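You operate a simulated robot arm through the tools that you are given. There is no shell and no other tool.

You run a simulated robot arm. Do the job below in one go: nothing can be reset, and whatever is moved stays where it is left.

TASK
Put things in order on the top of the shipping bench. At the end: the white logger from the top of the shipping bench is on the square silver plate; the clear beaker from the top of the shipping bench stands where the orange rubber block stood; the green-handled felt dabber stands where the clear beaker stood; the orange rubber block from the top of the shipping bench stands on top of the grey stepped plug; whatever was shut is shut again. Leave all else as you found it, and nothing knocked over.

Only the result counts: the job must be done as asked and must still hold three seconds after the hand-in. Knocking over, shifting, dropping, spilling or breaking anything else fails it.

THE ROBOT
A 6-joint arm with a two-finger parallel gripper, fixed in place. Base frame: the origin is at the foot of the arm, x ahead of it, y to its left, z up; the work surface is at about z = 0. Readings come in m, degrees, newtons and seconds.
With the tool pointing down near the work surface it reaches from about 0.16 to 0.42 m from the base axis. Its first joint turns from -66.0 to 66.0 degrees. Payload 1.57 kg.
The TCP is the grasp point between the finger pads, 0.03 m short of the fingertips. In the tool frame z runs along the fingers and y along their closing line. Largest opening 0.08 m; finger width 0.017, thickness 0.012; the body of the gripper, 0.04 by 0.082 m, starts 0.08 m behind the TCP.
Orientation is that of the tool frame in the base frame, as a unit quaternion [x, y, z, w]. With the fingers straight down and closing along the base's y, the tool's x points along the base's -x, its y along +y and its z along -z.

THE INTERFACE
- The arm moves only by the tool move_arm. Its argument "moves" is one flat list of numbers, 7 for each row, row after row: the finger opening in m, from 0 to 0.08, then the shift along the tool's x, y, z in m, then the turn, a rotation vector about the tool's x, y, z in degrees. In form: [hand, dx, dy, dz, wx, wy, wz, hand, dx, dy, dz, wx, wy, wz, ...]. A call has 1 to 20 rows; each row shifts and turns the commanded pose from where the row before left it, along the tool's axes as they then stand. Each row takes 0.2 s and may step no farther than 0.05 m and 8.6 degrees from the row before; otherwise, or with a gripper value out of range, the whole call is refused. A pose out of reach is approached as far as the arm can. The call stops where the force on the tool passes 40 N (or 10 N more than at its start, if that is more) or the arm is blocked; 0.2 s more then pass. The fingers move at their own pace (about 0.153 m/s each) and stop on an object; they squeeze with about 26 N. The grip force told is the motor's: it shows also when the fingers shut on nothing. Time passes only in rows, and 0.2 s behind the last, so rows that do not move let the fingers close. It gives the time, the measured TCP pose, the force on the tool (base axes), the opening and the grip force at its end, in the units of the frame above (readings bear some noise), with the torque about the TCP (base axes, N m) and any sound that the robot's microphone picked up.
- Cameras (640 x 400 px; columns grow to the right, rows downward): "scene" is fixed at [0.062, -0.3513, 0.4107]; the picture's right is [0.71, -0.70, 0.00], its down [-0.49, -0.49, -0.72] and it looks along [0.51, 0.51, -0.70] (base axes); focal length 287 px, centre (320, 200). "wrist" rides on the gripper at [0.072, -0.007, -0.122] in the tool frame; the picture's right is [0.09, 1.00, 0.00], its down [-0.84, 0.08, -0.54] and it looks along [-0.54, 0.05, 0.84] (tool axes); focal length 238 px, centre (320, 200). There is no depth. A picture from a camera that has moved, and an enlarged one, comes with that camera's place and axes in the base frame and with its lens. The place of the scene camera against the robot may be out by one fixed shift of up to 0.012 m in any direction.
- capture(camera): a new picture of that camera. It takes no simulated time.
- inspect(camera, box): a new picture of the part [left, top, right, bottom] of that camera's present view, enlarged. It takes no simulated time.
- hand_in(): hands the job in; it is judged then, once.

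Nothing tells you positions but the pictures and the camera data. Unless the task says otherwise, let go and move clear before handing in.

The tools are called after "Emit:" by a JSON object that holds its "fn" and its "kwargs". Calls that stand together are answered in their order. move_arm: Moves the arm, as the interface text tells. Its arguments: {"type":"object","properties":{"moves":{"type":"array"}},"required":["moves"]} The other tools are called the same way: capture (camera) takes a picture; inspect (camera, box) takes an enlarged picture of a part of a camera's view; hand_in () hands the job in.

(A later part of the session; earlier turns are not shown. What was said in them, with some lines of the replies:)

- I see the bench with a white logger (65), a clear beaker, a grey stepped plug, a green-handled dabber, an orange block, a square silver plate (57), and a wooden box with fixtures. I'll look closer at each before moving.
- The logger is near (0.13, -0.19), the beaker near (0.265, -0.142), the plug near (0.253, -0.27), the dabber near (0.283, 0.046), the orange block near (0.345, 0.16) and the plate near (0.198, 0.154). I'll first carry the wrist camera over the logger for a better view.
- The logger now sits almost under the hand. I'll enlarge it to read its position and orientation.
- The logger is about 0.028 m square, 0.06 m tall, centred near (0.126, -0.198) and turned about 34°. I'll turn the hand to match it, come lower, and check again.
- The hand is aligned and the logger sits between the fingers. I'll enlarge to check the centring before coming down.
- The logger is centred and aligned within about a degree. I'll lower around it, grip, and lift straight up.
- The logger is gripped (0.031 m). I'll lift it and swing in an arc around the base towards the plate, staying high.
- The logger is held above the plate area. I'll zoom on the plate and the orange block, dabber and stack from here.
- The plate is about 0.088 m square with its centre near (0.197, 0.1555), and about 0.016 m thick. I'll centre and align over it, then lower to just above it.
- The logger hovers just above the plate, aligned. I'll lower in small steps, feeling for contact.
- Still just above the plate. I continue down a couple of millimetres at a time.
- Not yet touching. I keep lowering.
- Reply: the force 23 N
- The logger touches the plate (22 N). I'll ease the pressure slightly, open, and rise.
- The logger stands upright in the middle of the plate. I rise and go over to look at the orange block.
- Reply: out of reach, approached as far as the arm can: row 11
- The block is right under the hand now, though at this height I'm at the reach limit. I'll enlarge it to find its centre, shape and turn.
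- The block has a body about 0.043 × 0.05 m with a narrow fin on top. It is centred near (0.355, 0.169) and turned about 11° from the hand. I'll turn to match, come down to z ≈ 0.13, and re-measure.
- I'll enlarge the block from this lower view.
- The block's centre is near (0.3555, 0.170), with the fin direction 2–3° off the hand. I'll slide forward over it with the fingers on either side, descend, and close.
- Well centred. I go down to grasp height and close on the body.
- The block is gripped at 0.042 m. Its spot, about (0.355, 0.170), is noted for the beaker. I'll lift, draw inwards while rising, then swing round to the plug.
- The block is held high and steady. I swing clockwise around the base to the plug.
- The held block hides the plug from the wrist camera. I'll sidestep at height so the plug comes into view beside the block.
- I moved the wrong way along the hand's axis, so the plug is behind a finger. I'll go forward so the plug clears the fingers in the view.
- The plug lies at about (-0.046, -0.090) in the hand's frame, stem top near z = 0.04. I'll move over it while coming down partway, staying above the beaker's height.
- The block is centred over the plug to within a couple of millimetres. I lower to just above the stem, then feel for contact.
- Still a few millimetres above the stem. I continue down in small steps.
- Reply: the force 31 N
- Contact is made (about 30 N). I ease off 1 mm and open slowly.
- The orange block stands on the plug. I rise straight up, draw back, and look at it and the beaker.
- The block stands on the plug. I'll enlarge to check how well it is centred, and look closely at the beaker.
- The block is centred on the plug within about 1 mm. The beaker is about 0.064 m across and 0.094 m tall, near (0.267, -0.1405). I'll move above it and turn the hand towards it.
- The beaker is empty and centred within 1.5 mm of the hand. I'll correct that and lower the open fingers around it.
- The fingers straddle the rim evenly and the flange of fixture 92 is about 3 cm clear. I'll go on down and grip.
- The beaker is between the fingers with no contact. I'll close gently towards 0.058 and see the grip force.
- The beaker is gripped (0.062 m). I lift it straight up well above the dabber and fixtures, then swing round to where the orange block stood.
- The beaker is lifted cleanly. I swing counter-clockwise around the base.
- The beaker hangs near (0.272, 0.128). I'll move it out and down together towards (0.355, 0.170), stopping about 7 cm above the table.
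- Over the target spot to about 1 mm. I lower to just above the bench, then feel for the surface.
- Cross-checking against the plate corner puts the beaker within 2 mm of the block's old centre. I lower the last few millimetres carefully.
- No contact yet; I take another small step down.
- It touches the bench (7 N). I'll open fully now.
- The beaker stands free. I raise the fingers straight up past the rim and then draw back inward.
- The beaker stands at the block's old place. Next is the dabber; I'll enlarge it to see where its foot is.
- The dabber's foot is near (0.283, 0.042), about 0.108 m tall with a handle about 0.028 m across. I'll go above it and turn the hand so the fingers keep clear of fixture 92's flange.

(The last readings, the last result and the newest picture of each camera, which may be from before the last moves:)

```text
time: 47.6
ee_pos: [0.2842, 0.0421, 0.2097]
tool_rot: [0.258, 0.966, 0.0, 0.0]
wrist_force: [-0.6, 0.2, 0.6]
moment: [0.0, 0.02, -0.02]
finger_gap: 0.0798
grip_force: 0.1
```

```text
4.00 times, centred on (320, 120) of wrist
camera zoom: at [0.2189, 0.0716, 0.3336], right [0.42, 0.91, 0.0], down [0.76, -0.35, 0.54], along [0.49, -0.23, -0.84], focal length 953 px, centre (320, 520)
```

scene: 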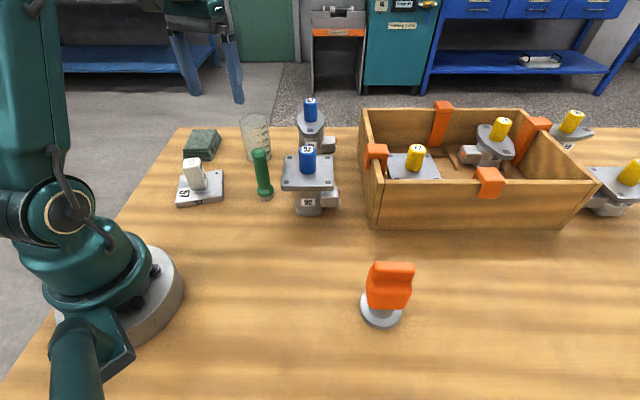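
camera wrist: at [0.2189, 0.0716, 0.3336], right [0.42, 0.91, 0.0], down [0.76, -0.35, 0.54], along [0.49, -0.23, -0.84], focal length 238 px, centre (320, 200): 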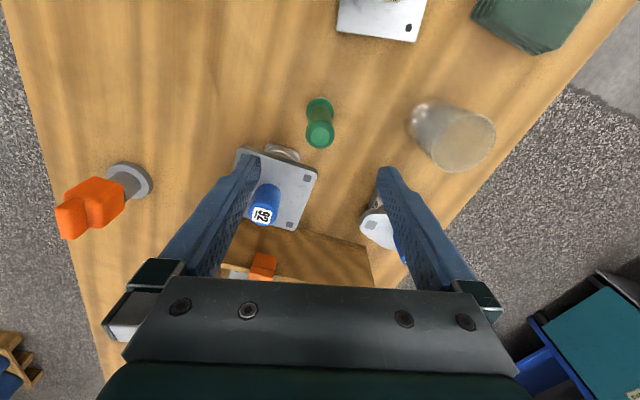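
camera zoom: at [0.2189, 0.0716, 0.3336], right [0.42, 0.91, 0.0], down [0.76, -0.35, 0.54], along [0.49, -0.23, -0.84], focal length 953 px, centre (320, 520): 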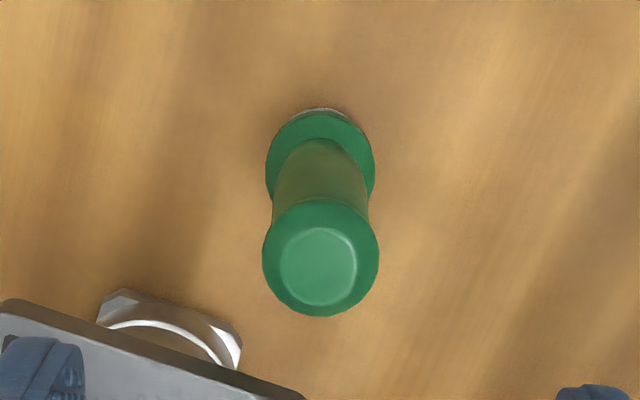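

The dabber is within 2.5 mm of the hand's axis and the flange is about 3 cm clear. I correct and lower around the handle.

Emit:
{"fn": "move_arm", "kwargs": {"moves": [0.065, 0.0024, -0.0008, 0.03, 0, 0, 0, 0.065, 0, 0, 0.03, 0, 0, 0, 0.065, 0, 0, 0, 0, 0, 0]}}

Emit:
{"fn": "capture", "kwargs": {"camera": "wrist"}}

Emit:
{"fn": "inspect", "kwargs": {"camera": "scene", "box": [180, 70, 360, 210]}}

```text
time: 48.4
ee_pos: [0.2826, 0.0426, 0.152]
tool_rot: [0.258, 0.966, 0.0, 0.001]
wrist_force: [0.3, -0.4, 0.5]
moment: [0.01, 0.01, 0.0]
finger_gap: 0.065
grip_force: 0.0
```

```text
taken
camera wrist: at [0.2163, 0.0727, 0.2744], right [0.42, 0.91, 0.0], down [0.76, -0.35, 0.54], along [0.49, -0.23, -0.84], focal length 238 px, centre (320, 200)
```

wrist: 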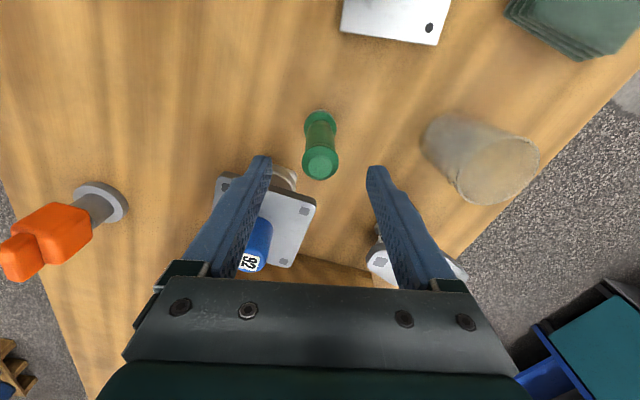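

```text
2.86 times, centred on (270, 140) of scene
camera zoom: at [0.062, -0.3513, 0.4107], right [0.71, -0.7, 0.0], down [-0.49, -0.49, -0.72], along [0.51, 0.51, -0.7], focal length 819 px, centre (463, 371)
```

zoom: 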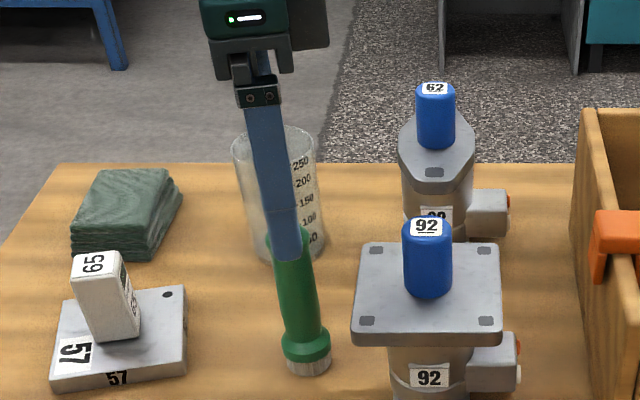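

Well centred. I lower to grasp height and close.

Emit:
{"fn": "move_arm", "kwargs": {"moves": [0.065, 0, 0, 0.03, 0, 0, 0, 0.065, 0, 0, 0.03, 0, 0, 0, 0.065, 0, 0, 0.028, 0, 0, 0, 0.065, 0, 0, 0, 0, 0, 0]}}

Emit:
{"fn": "capture", "kwargs": {"camera": "wrist"}}

Emit:
{"fn": "inspect", "kwargs": {"camera": "scene", "box": [180, 70, 360, 210]}}

```text
time: 49.4
ee_pos: [0.2805, 0.0438, 0.065]
tool_rot: [0.259, 0.966, -0.001, 0.0]
wrist_force: [0.8, -0.9, -0.5]
moment: [-0.02, 0.03, 0.01]
finger_gap: 0.0651
grip_force: 0.0
```

```text
taken
camera wrist: at [0.2153, 0.0723, 0.187], right [0.42, 0.91, 0.0], down [0.76, -0.35, 0.54], along [0.49, -0.23, -0.84], focal length 238 px, centre (320, 200)
```

wrist: 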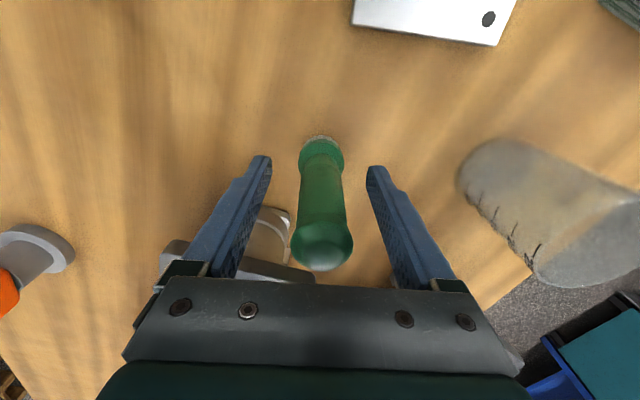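

```text
2.86 times, centred on (270, 140) of scene
camera zoom: at [0.062, -0.3513, 0.4107], right [0.71, -0.7, 0.0], down [-0.49, -0.49, -0.72], along [0.51, 0.51, -0.7], focal length 819 px, centre (463, 371)
```

zoom: 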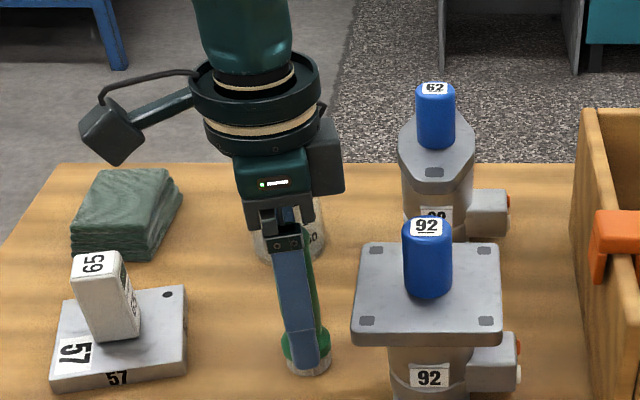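

The handle is between the fingers. Closing now.

Emit:
{"fn": "move_arm", "kwargs": {"moves": [0.04, 0, 0, 0, 0, 0, 0, 0, 0, 0, 0, 0, 0, 0, 0, 0, 0, 0, 0, 0, 0, 0, 0, 0, 0, 0, 0, 0]}}

Emit:
{"fn": "capture", "kwargs": {"camera": "wrist"}}

```text
time: 50.4
ee_pos: [0.2803, 0.0426, 0.0655]
tool_rot: [0.258, 0.966, 0.0, 0.001]
wrist_force: [0.6, -0.1, 0.4]
moment: [-0.02, -0.01, 0.02]
finger_gap: 0.0257
grip_force: 25.7
```

```text
taken
camera wrist: at [0.2153, 0.0722, 0.1873], right [0.42, 0.91, 0.0], down [0.76, -0.35, 0.54], along [0.49, -0.23, -0.84], focal length 238 px, centre (320, 200)
```

wrist: 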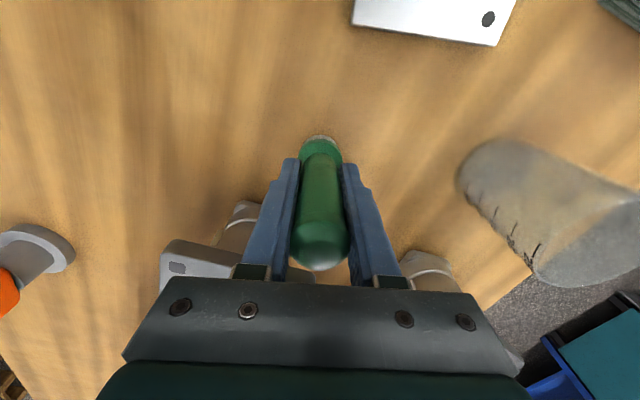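

The dabber is gripped at 0.026 m. I lift it well clear of everything and carry it straight across to the beaker's old spot.

Emit:
{"fn": "move_arm", "kwargs": {"moves": [0, 0, 0, -0.02, 0, 0, 0, 0, 0, 0, -0.04, 0, 0, 0, 0, 0, 0, -0.045, 0, 0, 0, 0, 0, 0, -0.045, 0, 0, 0, 0, 0, 0, 0, 0, 0, 0, 0, -0.0198, -0.0414, 0, 0, 0, 0, 0, -0.0198, -0.0414, 0, 0, 0, 0, 0, -0.0198, -0.0415, 0, 0, 0, 0, 0, -0.0199, -0.0415, 0, 0, 0, 0, 0, 0, 0, 0, 0, 0, 0]}}

Emit:
{"fn": "capture", "kwargs": {"camera": "wrist"}}

Emit:
{"fn": "capture", "kwargs": {"camera": "scene"}}

```text
time: 52.6
ee_pos: [0.2643, -0.1421, 0.2167]
tool_rot: [0.259, 0.966, 0.001, 0.0]
wrist_force: [-0.4, -0.8, -0.4]
moment: [0.01, 0.02, 0.0]
finger_gap: 0.0258
grip_force: 25.7
```

```text
taken
camera wrist: at [0.1984, -0.1127, 0.3389], right [0.42, 0.91, 0.0], down [0.76, -0.35, 0.54], along [0.49, -0.23, -0.84], focal length 238 px, centre (320, 200)
```

wrist: 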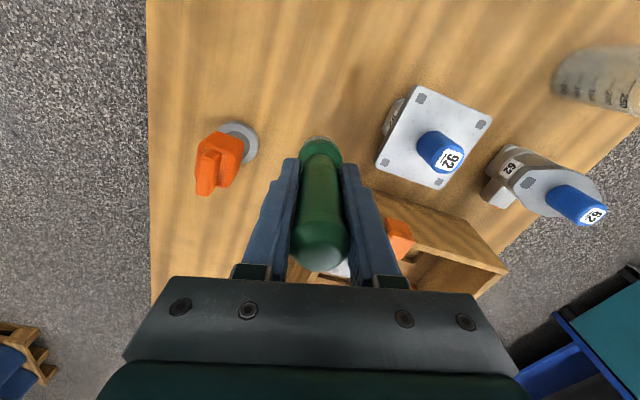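

```text
taken
```

scene: 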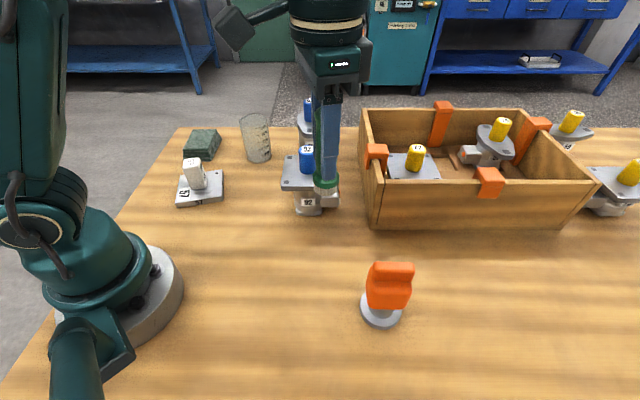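

I'm above the beaker's old spot (0.267, -0.141), reading about 2–3 mm short in x. I'll descend partway and re-check before setting it down.

Emit:
{"fn": "move_arm", "kwargs": {"moves": [0, 0, 0, 0.035, 0, 0, 0, 0, 0, 0, 0.035, 0, 0, 0, 0, 0, 0, 0.035, 0, 0, 0, 0, 0, 0, 0.025, 0, 0, 0, 0, 0, 0, 0, 0, 0, 0, 0, 0, 0, 0, 0, 0, 0]}}

Emit:
{"fn": "capture", "kwargs": {"camera": "wrist"}}

Emit:
{"fn": "inspect", "kwargs": {"camera": "scene", "box": [260, 150, 420, 290]}}

```text
time: 54.0
ee_pos: [0.2681, -0.1395, 0.0815]
tool_rot: [0.257, 0.966, 0.0, 0.0]
wrist_force: [-0.2, 0.9, -1.9]
moment: [0.03, -0.01, 0.02]
finger_gap: 0.0256
grip_force: 26.0
```

```text
taken
camera wrist: at [0.2024, -0.1102, 0.2043], right [0.42, 0.91, 0.0], down [0.76, -0.35, 0.54], along [0.49, -0.23, -0.84], focal length 238 px, centre (320, 200)
```

wrist: 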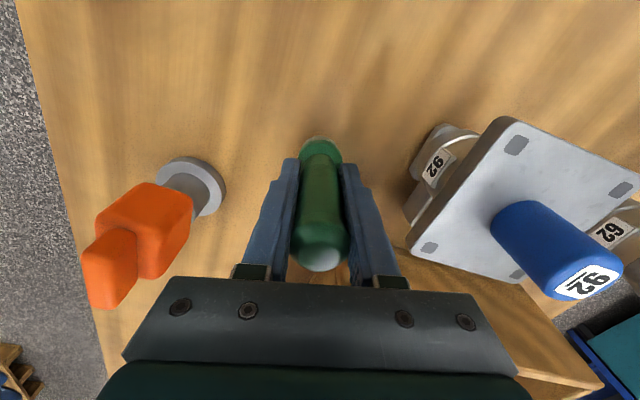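

```text
2.86 times, centred on (340, 220) of scene
camera zoom: at [0.062, -0.3513, 0.4107], right [0.71, -0.7, 0.0], down [-0.49, -0.49, -0.72], along [0.51, 0.51, -0.7], focal length 819 px, centre (263, 143)
```

zoom: 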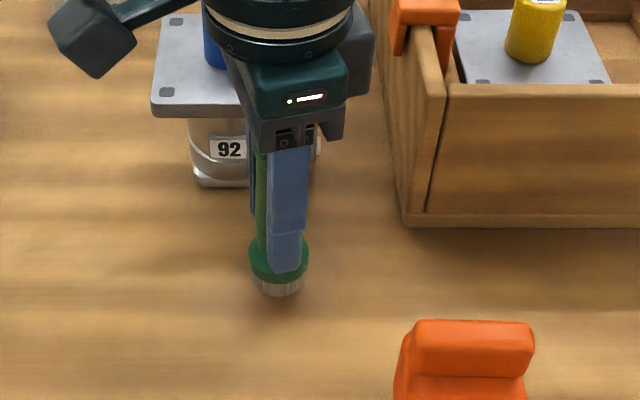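

The dabber is within about 1 mm of the beaker's old centre by the plug cross-check. I lower it to just above the bench, then feel for contact.

Emit:
{"fn": "move_arm", "kwargs": {"moves": [0, 0, 0, 0.008, 0, 0, 0, 0, 0, 0, 0.006, 0, 0, 0, 0, 0, 0, 0, 0, 0, 0]}}

Emit:
{"fn": "move_arm", "kwargs": {"moves": [0, 0, 0, 0.002, 0, 0, 0, 0, 0, 0, 0, 0, 0, 0]}}

Emit:
{"fn": "inspect", "kwargs": {"camera": "scene", "box": [290, 210, 370, 270]}}

```text
time: 54.8
ee_pos: [0.2665, -0.1403, 0.0691]
tool_rot: [0.258, 0.966, 0.0, 0.001]
wrist_force: [0.3, -0.5, -0.7]
moment: [0.0, 0.0, 0.01]
finger_gap: 0.0255
grip_force: 26.0
```

```text
time: 55.4
ee_pos: [0.2679, -0.141, 0.0671]
tool_rot: [0.258, 0.966, -0.001, 0.001]
wrist_force: [-0.2, 0.1, -0.5]
moment: [0.01, -0.04, -0.02]
finger_gap: 0.0255
grip_force: 26.3
```

```text
6.67 times, centred on (330, 240) of scene
camera zoom: at [0.062, -0.3513, 0.4107], right [0.71, -0.7, 0.0], down [-0.49, -0.49, -0.72], along [0.51, 0.51, -0.7], focal length 1910 px, centre (253, -67)
```

zoom: 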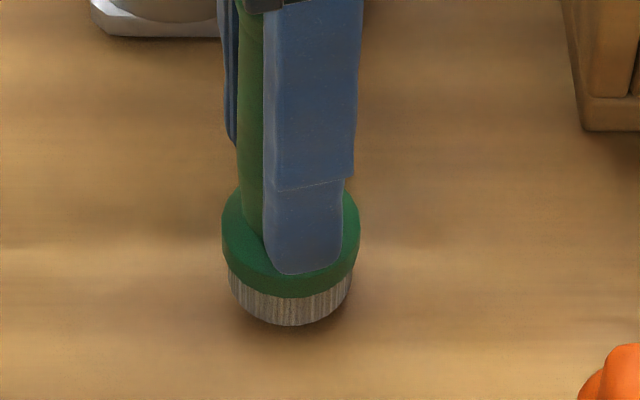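

Nearly there; another small step.

Emit:
{"fn": "move_arm", "kwargs": {"moves": [0, 0, 0, 0.0015, 0, 0, 0, 0, 0, 0, 0, 0, 0, 0]}}

```text
time: 56.0
ee_pos: [0.2675, -0.1418, 0.0664]
tool_rot: [0.257, 0.966, 0.0, 0.0]
wrist_force: [0.1, 0.0, -0.4]
moment: [-0.02, 0.04, 0.01]
finger_gap: 0.0259
grip_force: 26.3
```

Emit:
{"fn": "move_arm", "kwargs": {"moves": [0, 0, 0, 0.0012, 0, 0, 0, 0, 0, 0, 0, 0, 0, 0]}}

```text
time: 56.6
ee_pos: [0.2662, -0.1402, 0.0664]
tool_rot: [0.258, 0.966, 0.0, 0.0]
wrist_force: [0.4, -0.1, -0.7]
moment: [-0.01, 0.0, -0.02]
finger_gap: 0.0255
grip_force: 25.8
```

Still no contact force; one more millimetre.

Emit:
{"fn": "move_arm", "kwargs": {"moves": [0, 0, 0, 0.001, 0, 0, 0, 0, 0, 0, 0, 0, 0, 0]}}

Emit:
{"fn": "inspect", "kwargs": {"camera": "scene", "box": [290, 210, 370, 270]}}

```text
time: 57.2
ee_pos: [0.2684, -0.1406, 0.0665]
tool_rot: [0.258, 0.966, 0.0, 0.0]
wrist_force: [0.9, -0.3, -1.2]
moment: [0.01, 0.02, 0.02]
finger_gap: 0.0255
grip_force: 26.2
```

```text
6.67 times, centred on (330, 240) of scene
camera zoom: at [0.062, -0.3513, 0.4107], right [0.71, -0.7, 0.0], down [-0.49, -0.49, -0.72], along [0.51, 0.51, -0.7], focal length 1910 px, centre (253, -67)
```

zoom: 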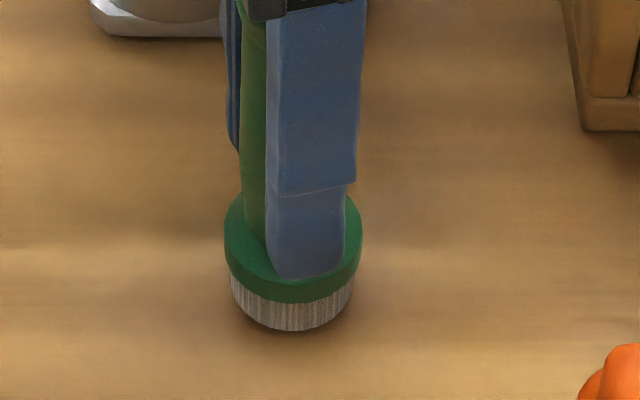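

I continue down by fractions of a millimetre.

Emit:
{"fn": "move_arm", "kwargs": {"moves": [0, 0, 0, 0.0008, 0, 0, 0, 0, 0, 0, 0, 0, 0, 0]}}

```text
time: 57.8
ee_pos: [0.2666, -0.1407, 0.0655]
tool_rot: [0.258, 0.966, 0.0, 0.0]
wrist_force: [-0.1, 1.3, 2.0]
moment: [0.01, 0.02, -0.03]
finger_gap: 0.0254
grip_force: 26.2
```

Emit:
{"fn": "move_arm", "kwargs": {"moves": [0, 0, 0, 0.0006, 0, 0, 0, 0, 0, 0, 0, 0, 0, 0]}}

```text
time: 58.4
ee_pos: [0.2677, -0.1407, 0.0651]
tool_rot: [0.258, 0.966, 0.0, 0.0]
wrist_force: [-3.1, 0.7, 19.6]
moment: [0.03, 0.16, -0.14]
finger_gap: 0.0256
grip_force: 25.8
```

Contact (about 20 N). I ease off half a millimetre and open.

Emit:
{"fn": "move_arm", "kwargs": {"moves": [0, 0, 0, -0.0006, 0, 0, 0, 0.028, 0, 0, 0, 0, 0, 0, 0.036, 0, 0, 0, 0, 0, 0, 0.05, 0, 0, 0, 0, 0, 0, 0.06, 0, 0, 0, 0, 0, 0, 0.06, 0, 0, 0, 0, 0, 0]}}

Emit:
{"fn": "capture", "kwargs": {"camera": "wrist"}}

Emit:
{"fn": "inspect", "kwargs": {"camera": "scene", "box": [260, 150, 420, 290]}}

```text
time: 59.8
ee_pos: [0.2658, -0.1411, 0.0657]
tool_rot: [0.258, 0.966, 0.0, 0.0]
wrist_force: [-0.1, -0.1, -0.3]
moment: [0.04, 0.01, 0.02]
finger_gap: 0.0599
grip_force: 0.1
```

```text
taken
camera wrist: at [0.202, -0.1115, 0.1872], right [0.42, 0.91, 0.0], down [0.76, -0.35, 0.54], along [0.49, -0.23, -0.84], focal length 238 px, centre (320, 200)
```

wrist: 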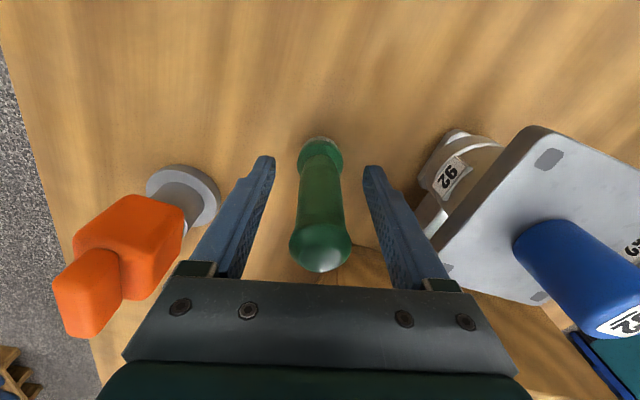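

```text
2.86 times, centred on (340, 220) of scene
camera zoom: at [0.062, -0.3513, 0.4107], right [0.71, -0.7, 0.0], down [-0.49, -0.49, -0.72], along [0.51, 0.51, -0.7], focal length 819 px, centre (263, 143)
```

zoom: 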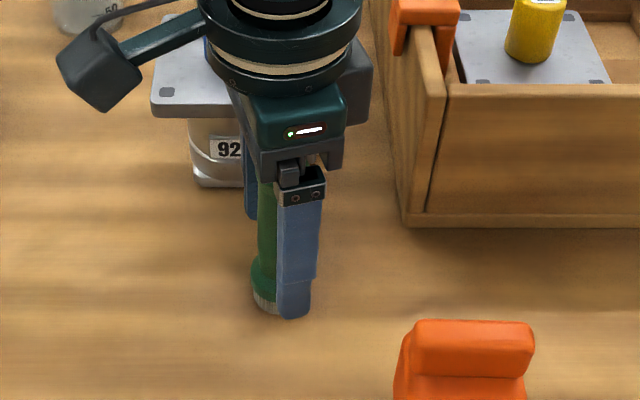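

The dabber stands free on its felt end. I raise the hand straight up and back away to check everything.

Emit:
{"fn": "move_arm", "kwargs": {"moves": [0.06, 0, 0, -0.03, 0, 0, 0, 0.06, 0, 0, -0.04, 0, 0, 0, 0.06, 0, 0, -0.045, 0, 0, 0, 0.06, 0, 0, -0.03, 0, 0, 0, 0.06, 0.04, 0.02, 0, 0, 0, 0, 0.06, 0.03, 0.03, 0, 0, 0, 0, 0.06, 0, 0, 0, 0, 0, 0]}}

Emit:
{"fn": "capture", "kwargs": {"camera": "wrist"}}

Emit:
{"fn": "capture", "kwargs": {"camera": "scene"}}

```text
time: 61.4
ee_pos: [0.233, -0.0615, 0.208]
tool_rot: [0.258, 0.966, -0.001, 0.001]
wrist_force: [-0.3, -0.5, 0.1]
moment: [0.03, 0.02, 0.01]
finger_gap: 0.0598
grip_force: 0.1
```

```text
taken
camera wrist: at [0.1678, -0.0318, 0.3308], right [0.42, 0.91, 0.0], down [0.76, -0.35, 0.54], along [0.49, -0.23, -0.84], focal length 238 px, centre (320, 200)
```

wrist: 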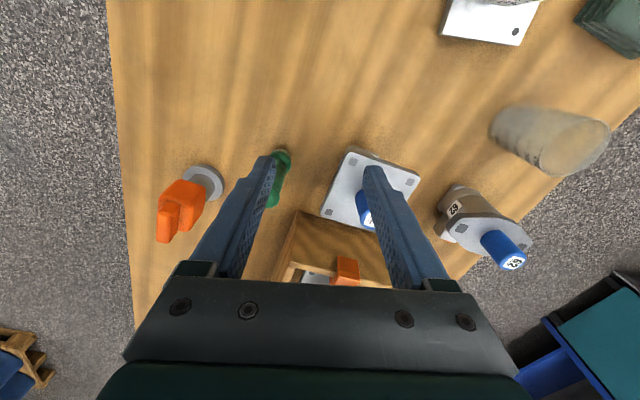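

```text
taken
```

scene: 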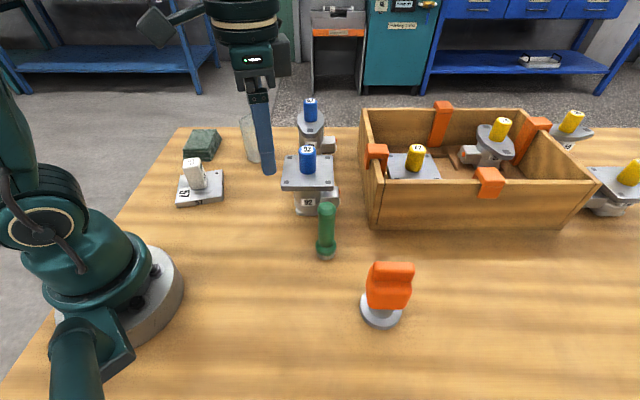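

All pieces look in place. I'll shift the hand aside so the scene camera sees the beaker, then inspect each item.

Emit:
{"fn": "move_arm", "kwargs": {"moves": [0.06, 0.03, -0.03, -0.01, 0, 0, 0, 0.06, 0.0, -0.03, 0, 0, 0, 0, 0.06, 0, 0, 0, 0, 0, 0]}}

Emit:
{"fn": "capture", "kwargs": {"camera": "scene"}}

Emit:
{"fn": "inspect", "kwargs": {"camera": "scene", "box": [160, 90, 320, 215]}}

Emit:
{"fn": "inspect", "kwargs": {"camera": "scene", "box": [280, 190, 440, 340]}}

Emit:
{"fn": "inspect", "kwargs": {"camera": "scene", "box": [350, 80, 640, 250]}}

Emit:
{"fn": "capture", "kwargs": {"camera": "wrist"}}

```text
time: 62.2
ee_pos: [0.1764, -0.0978, 0.2207]
tool_rot: [0.259, 0.966, 0.0, 0.0]
wrist_force: [0.0, 0.1, -0.4]
moment: [0.0, -0.02, -0.01]
finger_gap: 0.0601
grip_force: 0.0
```

```text
taken
```

scene: 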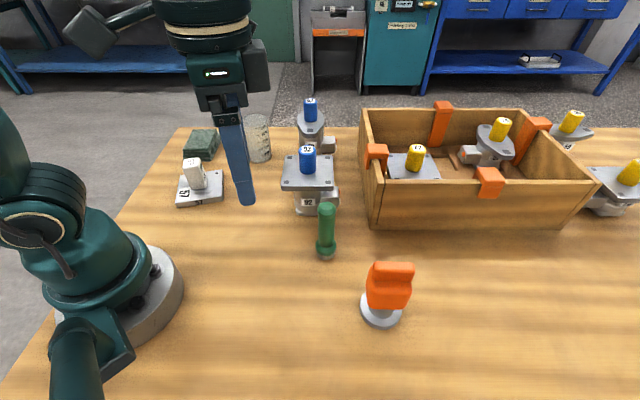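

```text
3.20 times, centred on (240, 152) of scene
camera zoom: at [0.062, -0.3513, 0.4107], right [0.71, -0.7, 0.0], down [-0.49, -0.49, -0.72], along [0.51, 0.51, -0.7], focal length 917 px, centre (576, 352)
```

zoom: 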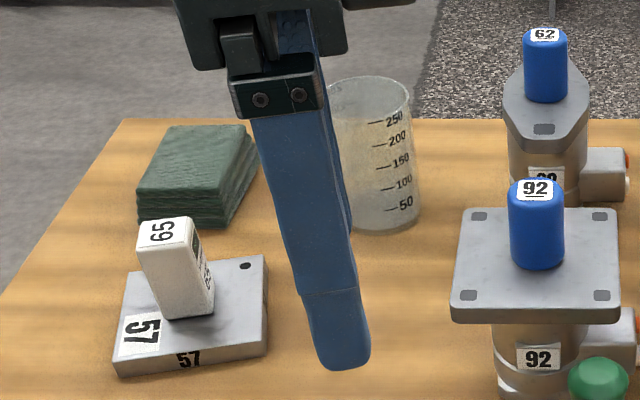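

```text
2.67 times, centred on (360, 265) of scene
camera zoom: at [0.062, -0.3513, 0.4107], right [0.71, -0.7, 0.0], down [-0.49, -0.49, -0.72], along [0.51, 0.51, -0.7], focal length 764 px, centre (213, 27)
```

zoom: 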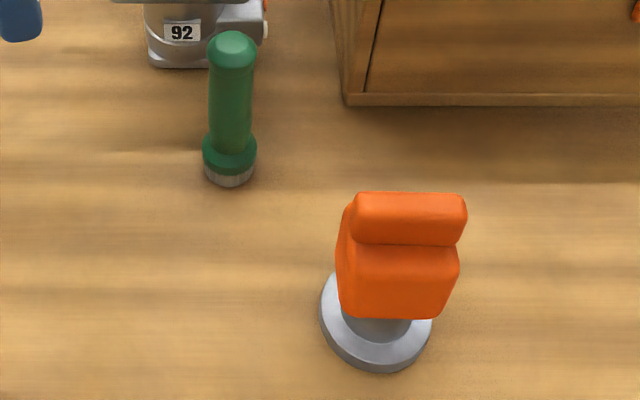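

```text
2.21 times, centred on (495, 165) of scene
camera zoom: at [0.062, -0.3513, 0.4107], right [0.71, -0.7, 0.0], down [-0.49, -0.49, -0.72], along [0.51, 0.51, -0.7], focal length 632 px, centre (-66, 277)
```

zoom: 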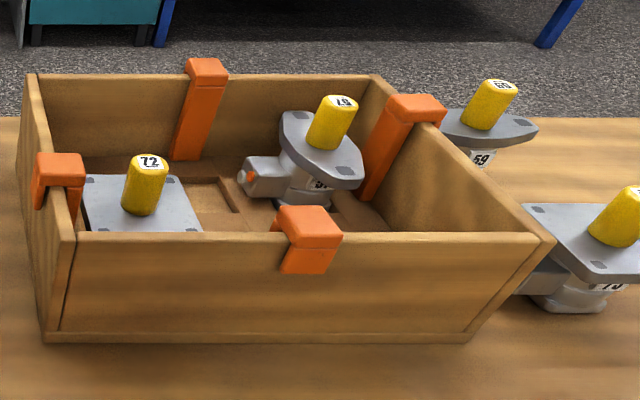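

```text
taken
camera wrist: at [0.1117, -0.0688, 0.3427], right [0.42, 0.91, 0.0], down [0.76, -0.35, 0.54], along [0.49, -0.23, -0.84], focal length 238 px, centre (320, 200)
```

wrist: 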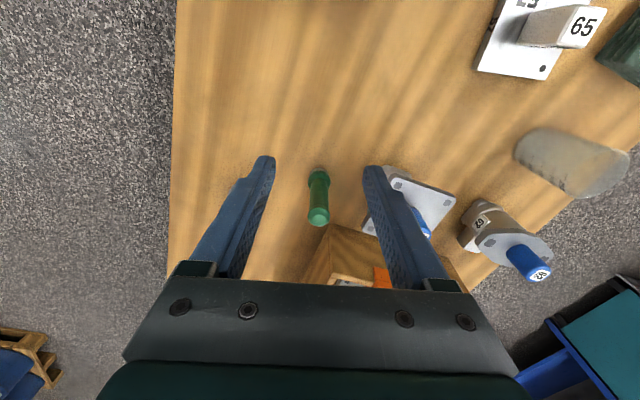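

Everything looks right and the box and its contents are unchanged. I'll bring the hand back near its starting pose to get an unobstructed look at the beaker.

Emit:
{"fn": "move_arm", "kwargs": {"moves": [0.08, -0.038, 0.0146, 0, 0, 0, 0, 0.08, -0.0387, 0.0145, 0, 0, 0, 0, 0.08, 0, 0, 0, 0, 0, 0]}}

Emit:
{"fn": "capture", "kwargs": {"camera": "scene"}}

Emit:
{"fn": "inspect", "kwargs": {"camera": "scene", "box": [220, 115, 284, 165]}}

Emit:
{"fn": "inspect", "kwargs": {"camera": "scene", "box": [160, 110, 320, 210]}}

```text
time: 63.0
ee_pos: [0.2568, -0.1099, 0.2183]
tool_rot: [0.258, 0.966, -0.001, 0.0]
wrist_force: [0.7, 0.0, 0.6]
moment: [0.0, -0.02, 0.02]
finger_gap: 0.0798
grip_force: 0.0
```

```text
taken
```

scene: 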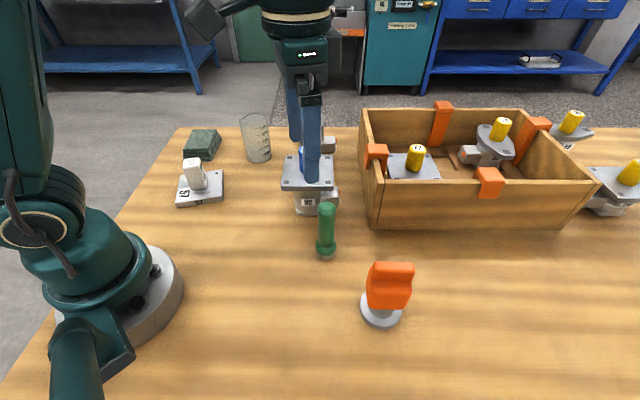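

```text
8.00 times, centred on (252, 140) of scene
camera zoom: at [0.062, -0.3513, 0.4107], right [0.71, -0.7, 0.0], down [-0.49, -0.49, -0.72], along [0.51, 0.51, -0.7], focal length 2292 px, centre (864, 680)
```

zoom: 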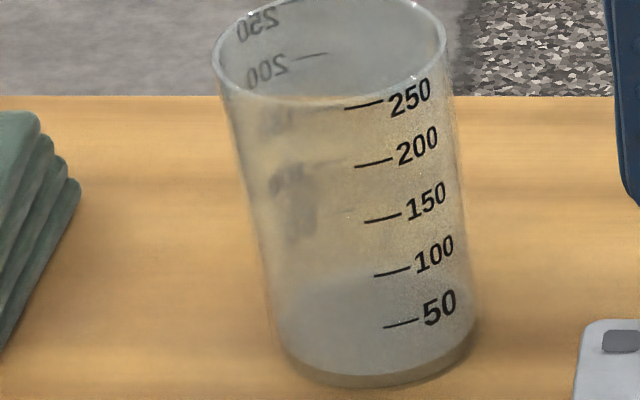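

```text
4.00 times, centred on (240, 160) of scene
camera zoom: at [0.062, -0.3513, 0.4107], right [0.71, -0.7, 0.0], down [-0.49, -0.49, -0.72], along [0.51, 0.51, -0.7], focal length 1146 px, centre (640, 360)
```

zoom: 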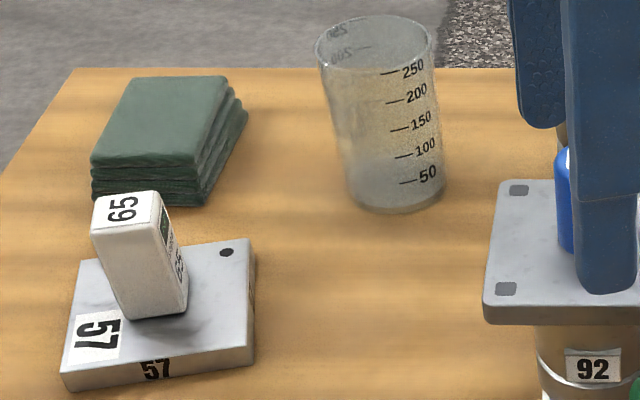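

The scene shows each item where it was asked to be:
- The logger stands on the plate.
- The beaker stands on the block's old spot.
- The dabber stands on the beaker's old spot.
- The orange block stands centred on the plug.

Nothing was opened, everything else looks unmoved, and the hand is empty and clear, so I'm handing in.

Emit:
{"fn": "hand_in", "kwargs": {}}

```text
The job is handed in.
```

I see the finished bench with the hand empty and clear above it, and the job is handed in. I don't have the verdict, so this is what the last pictures showed:

- **White logger:** stands upright near the middle of the square silver plate. The plate has not moved.
- **Clear beaker:** stands upright where the orange block stood. My estimates put it between about 2 and 4 mm from the block's old centre.
- **Green-handled dabber:** stands on its felt end where the beaker stood, about 1 mm from the beaker's old centre.
- **Orange rubber block:** stands on top of the grey stepped plug, about 1 mm off centre.
- **Everything else:** the wooden box, the numbered fixtures and the green stack look as they did at the start. Nothing was knocked over, and nothing was opened, so there was nothing to shut again.
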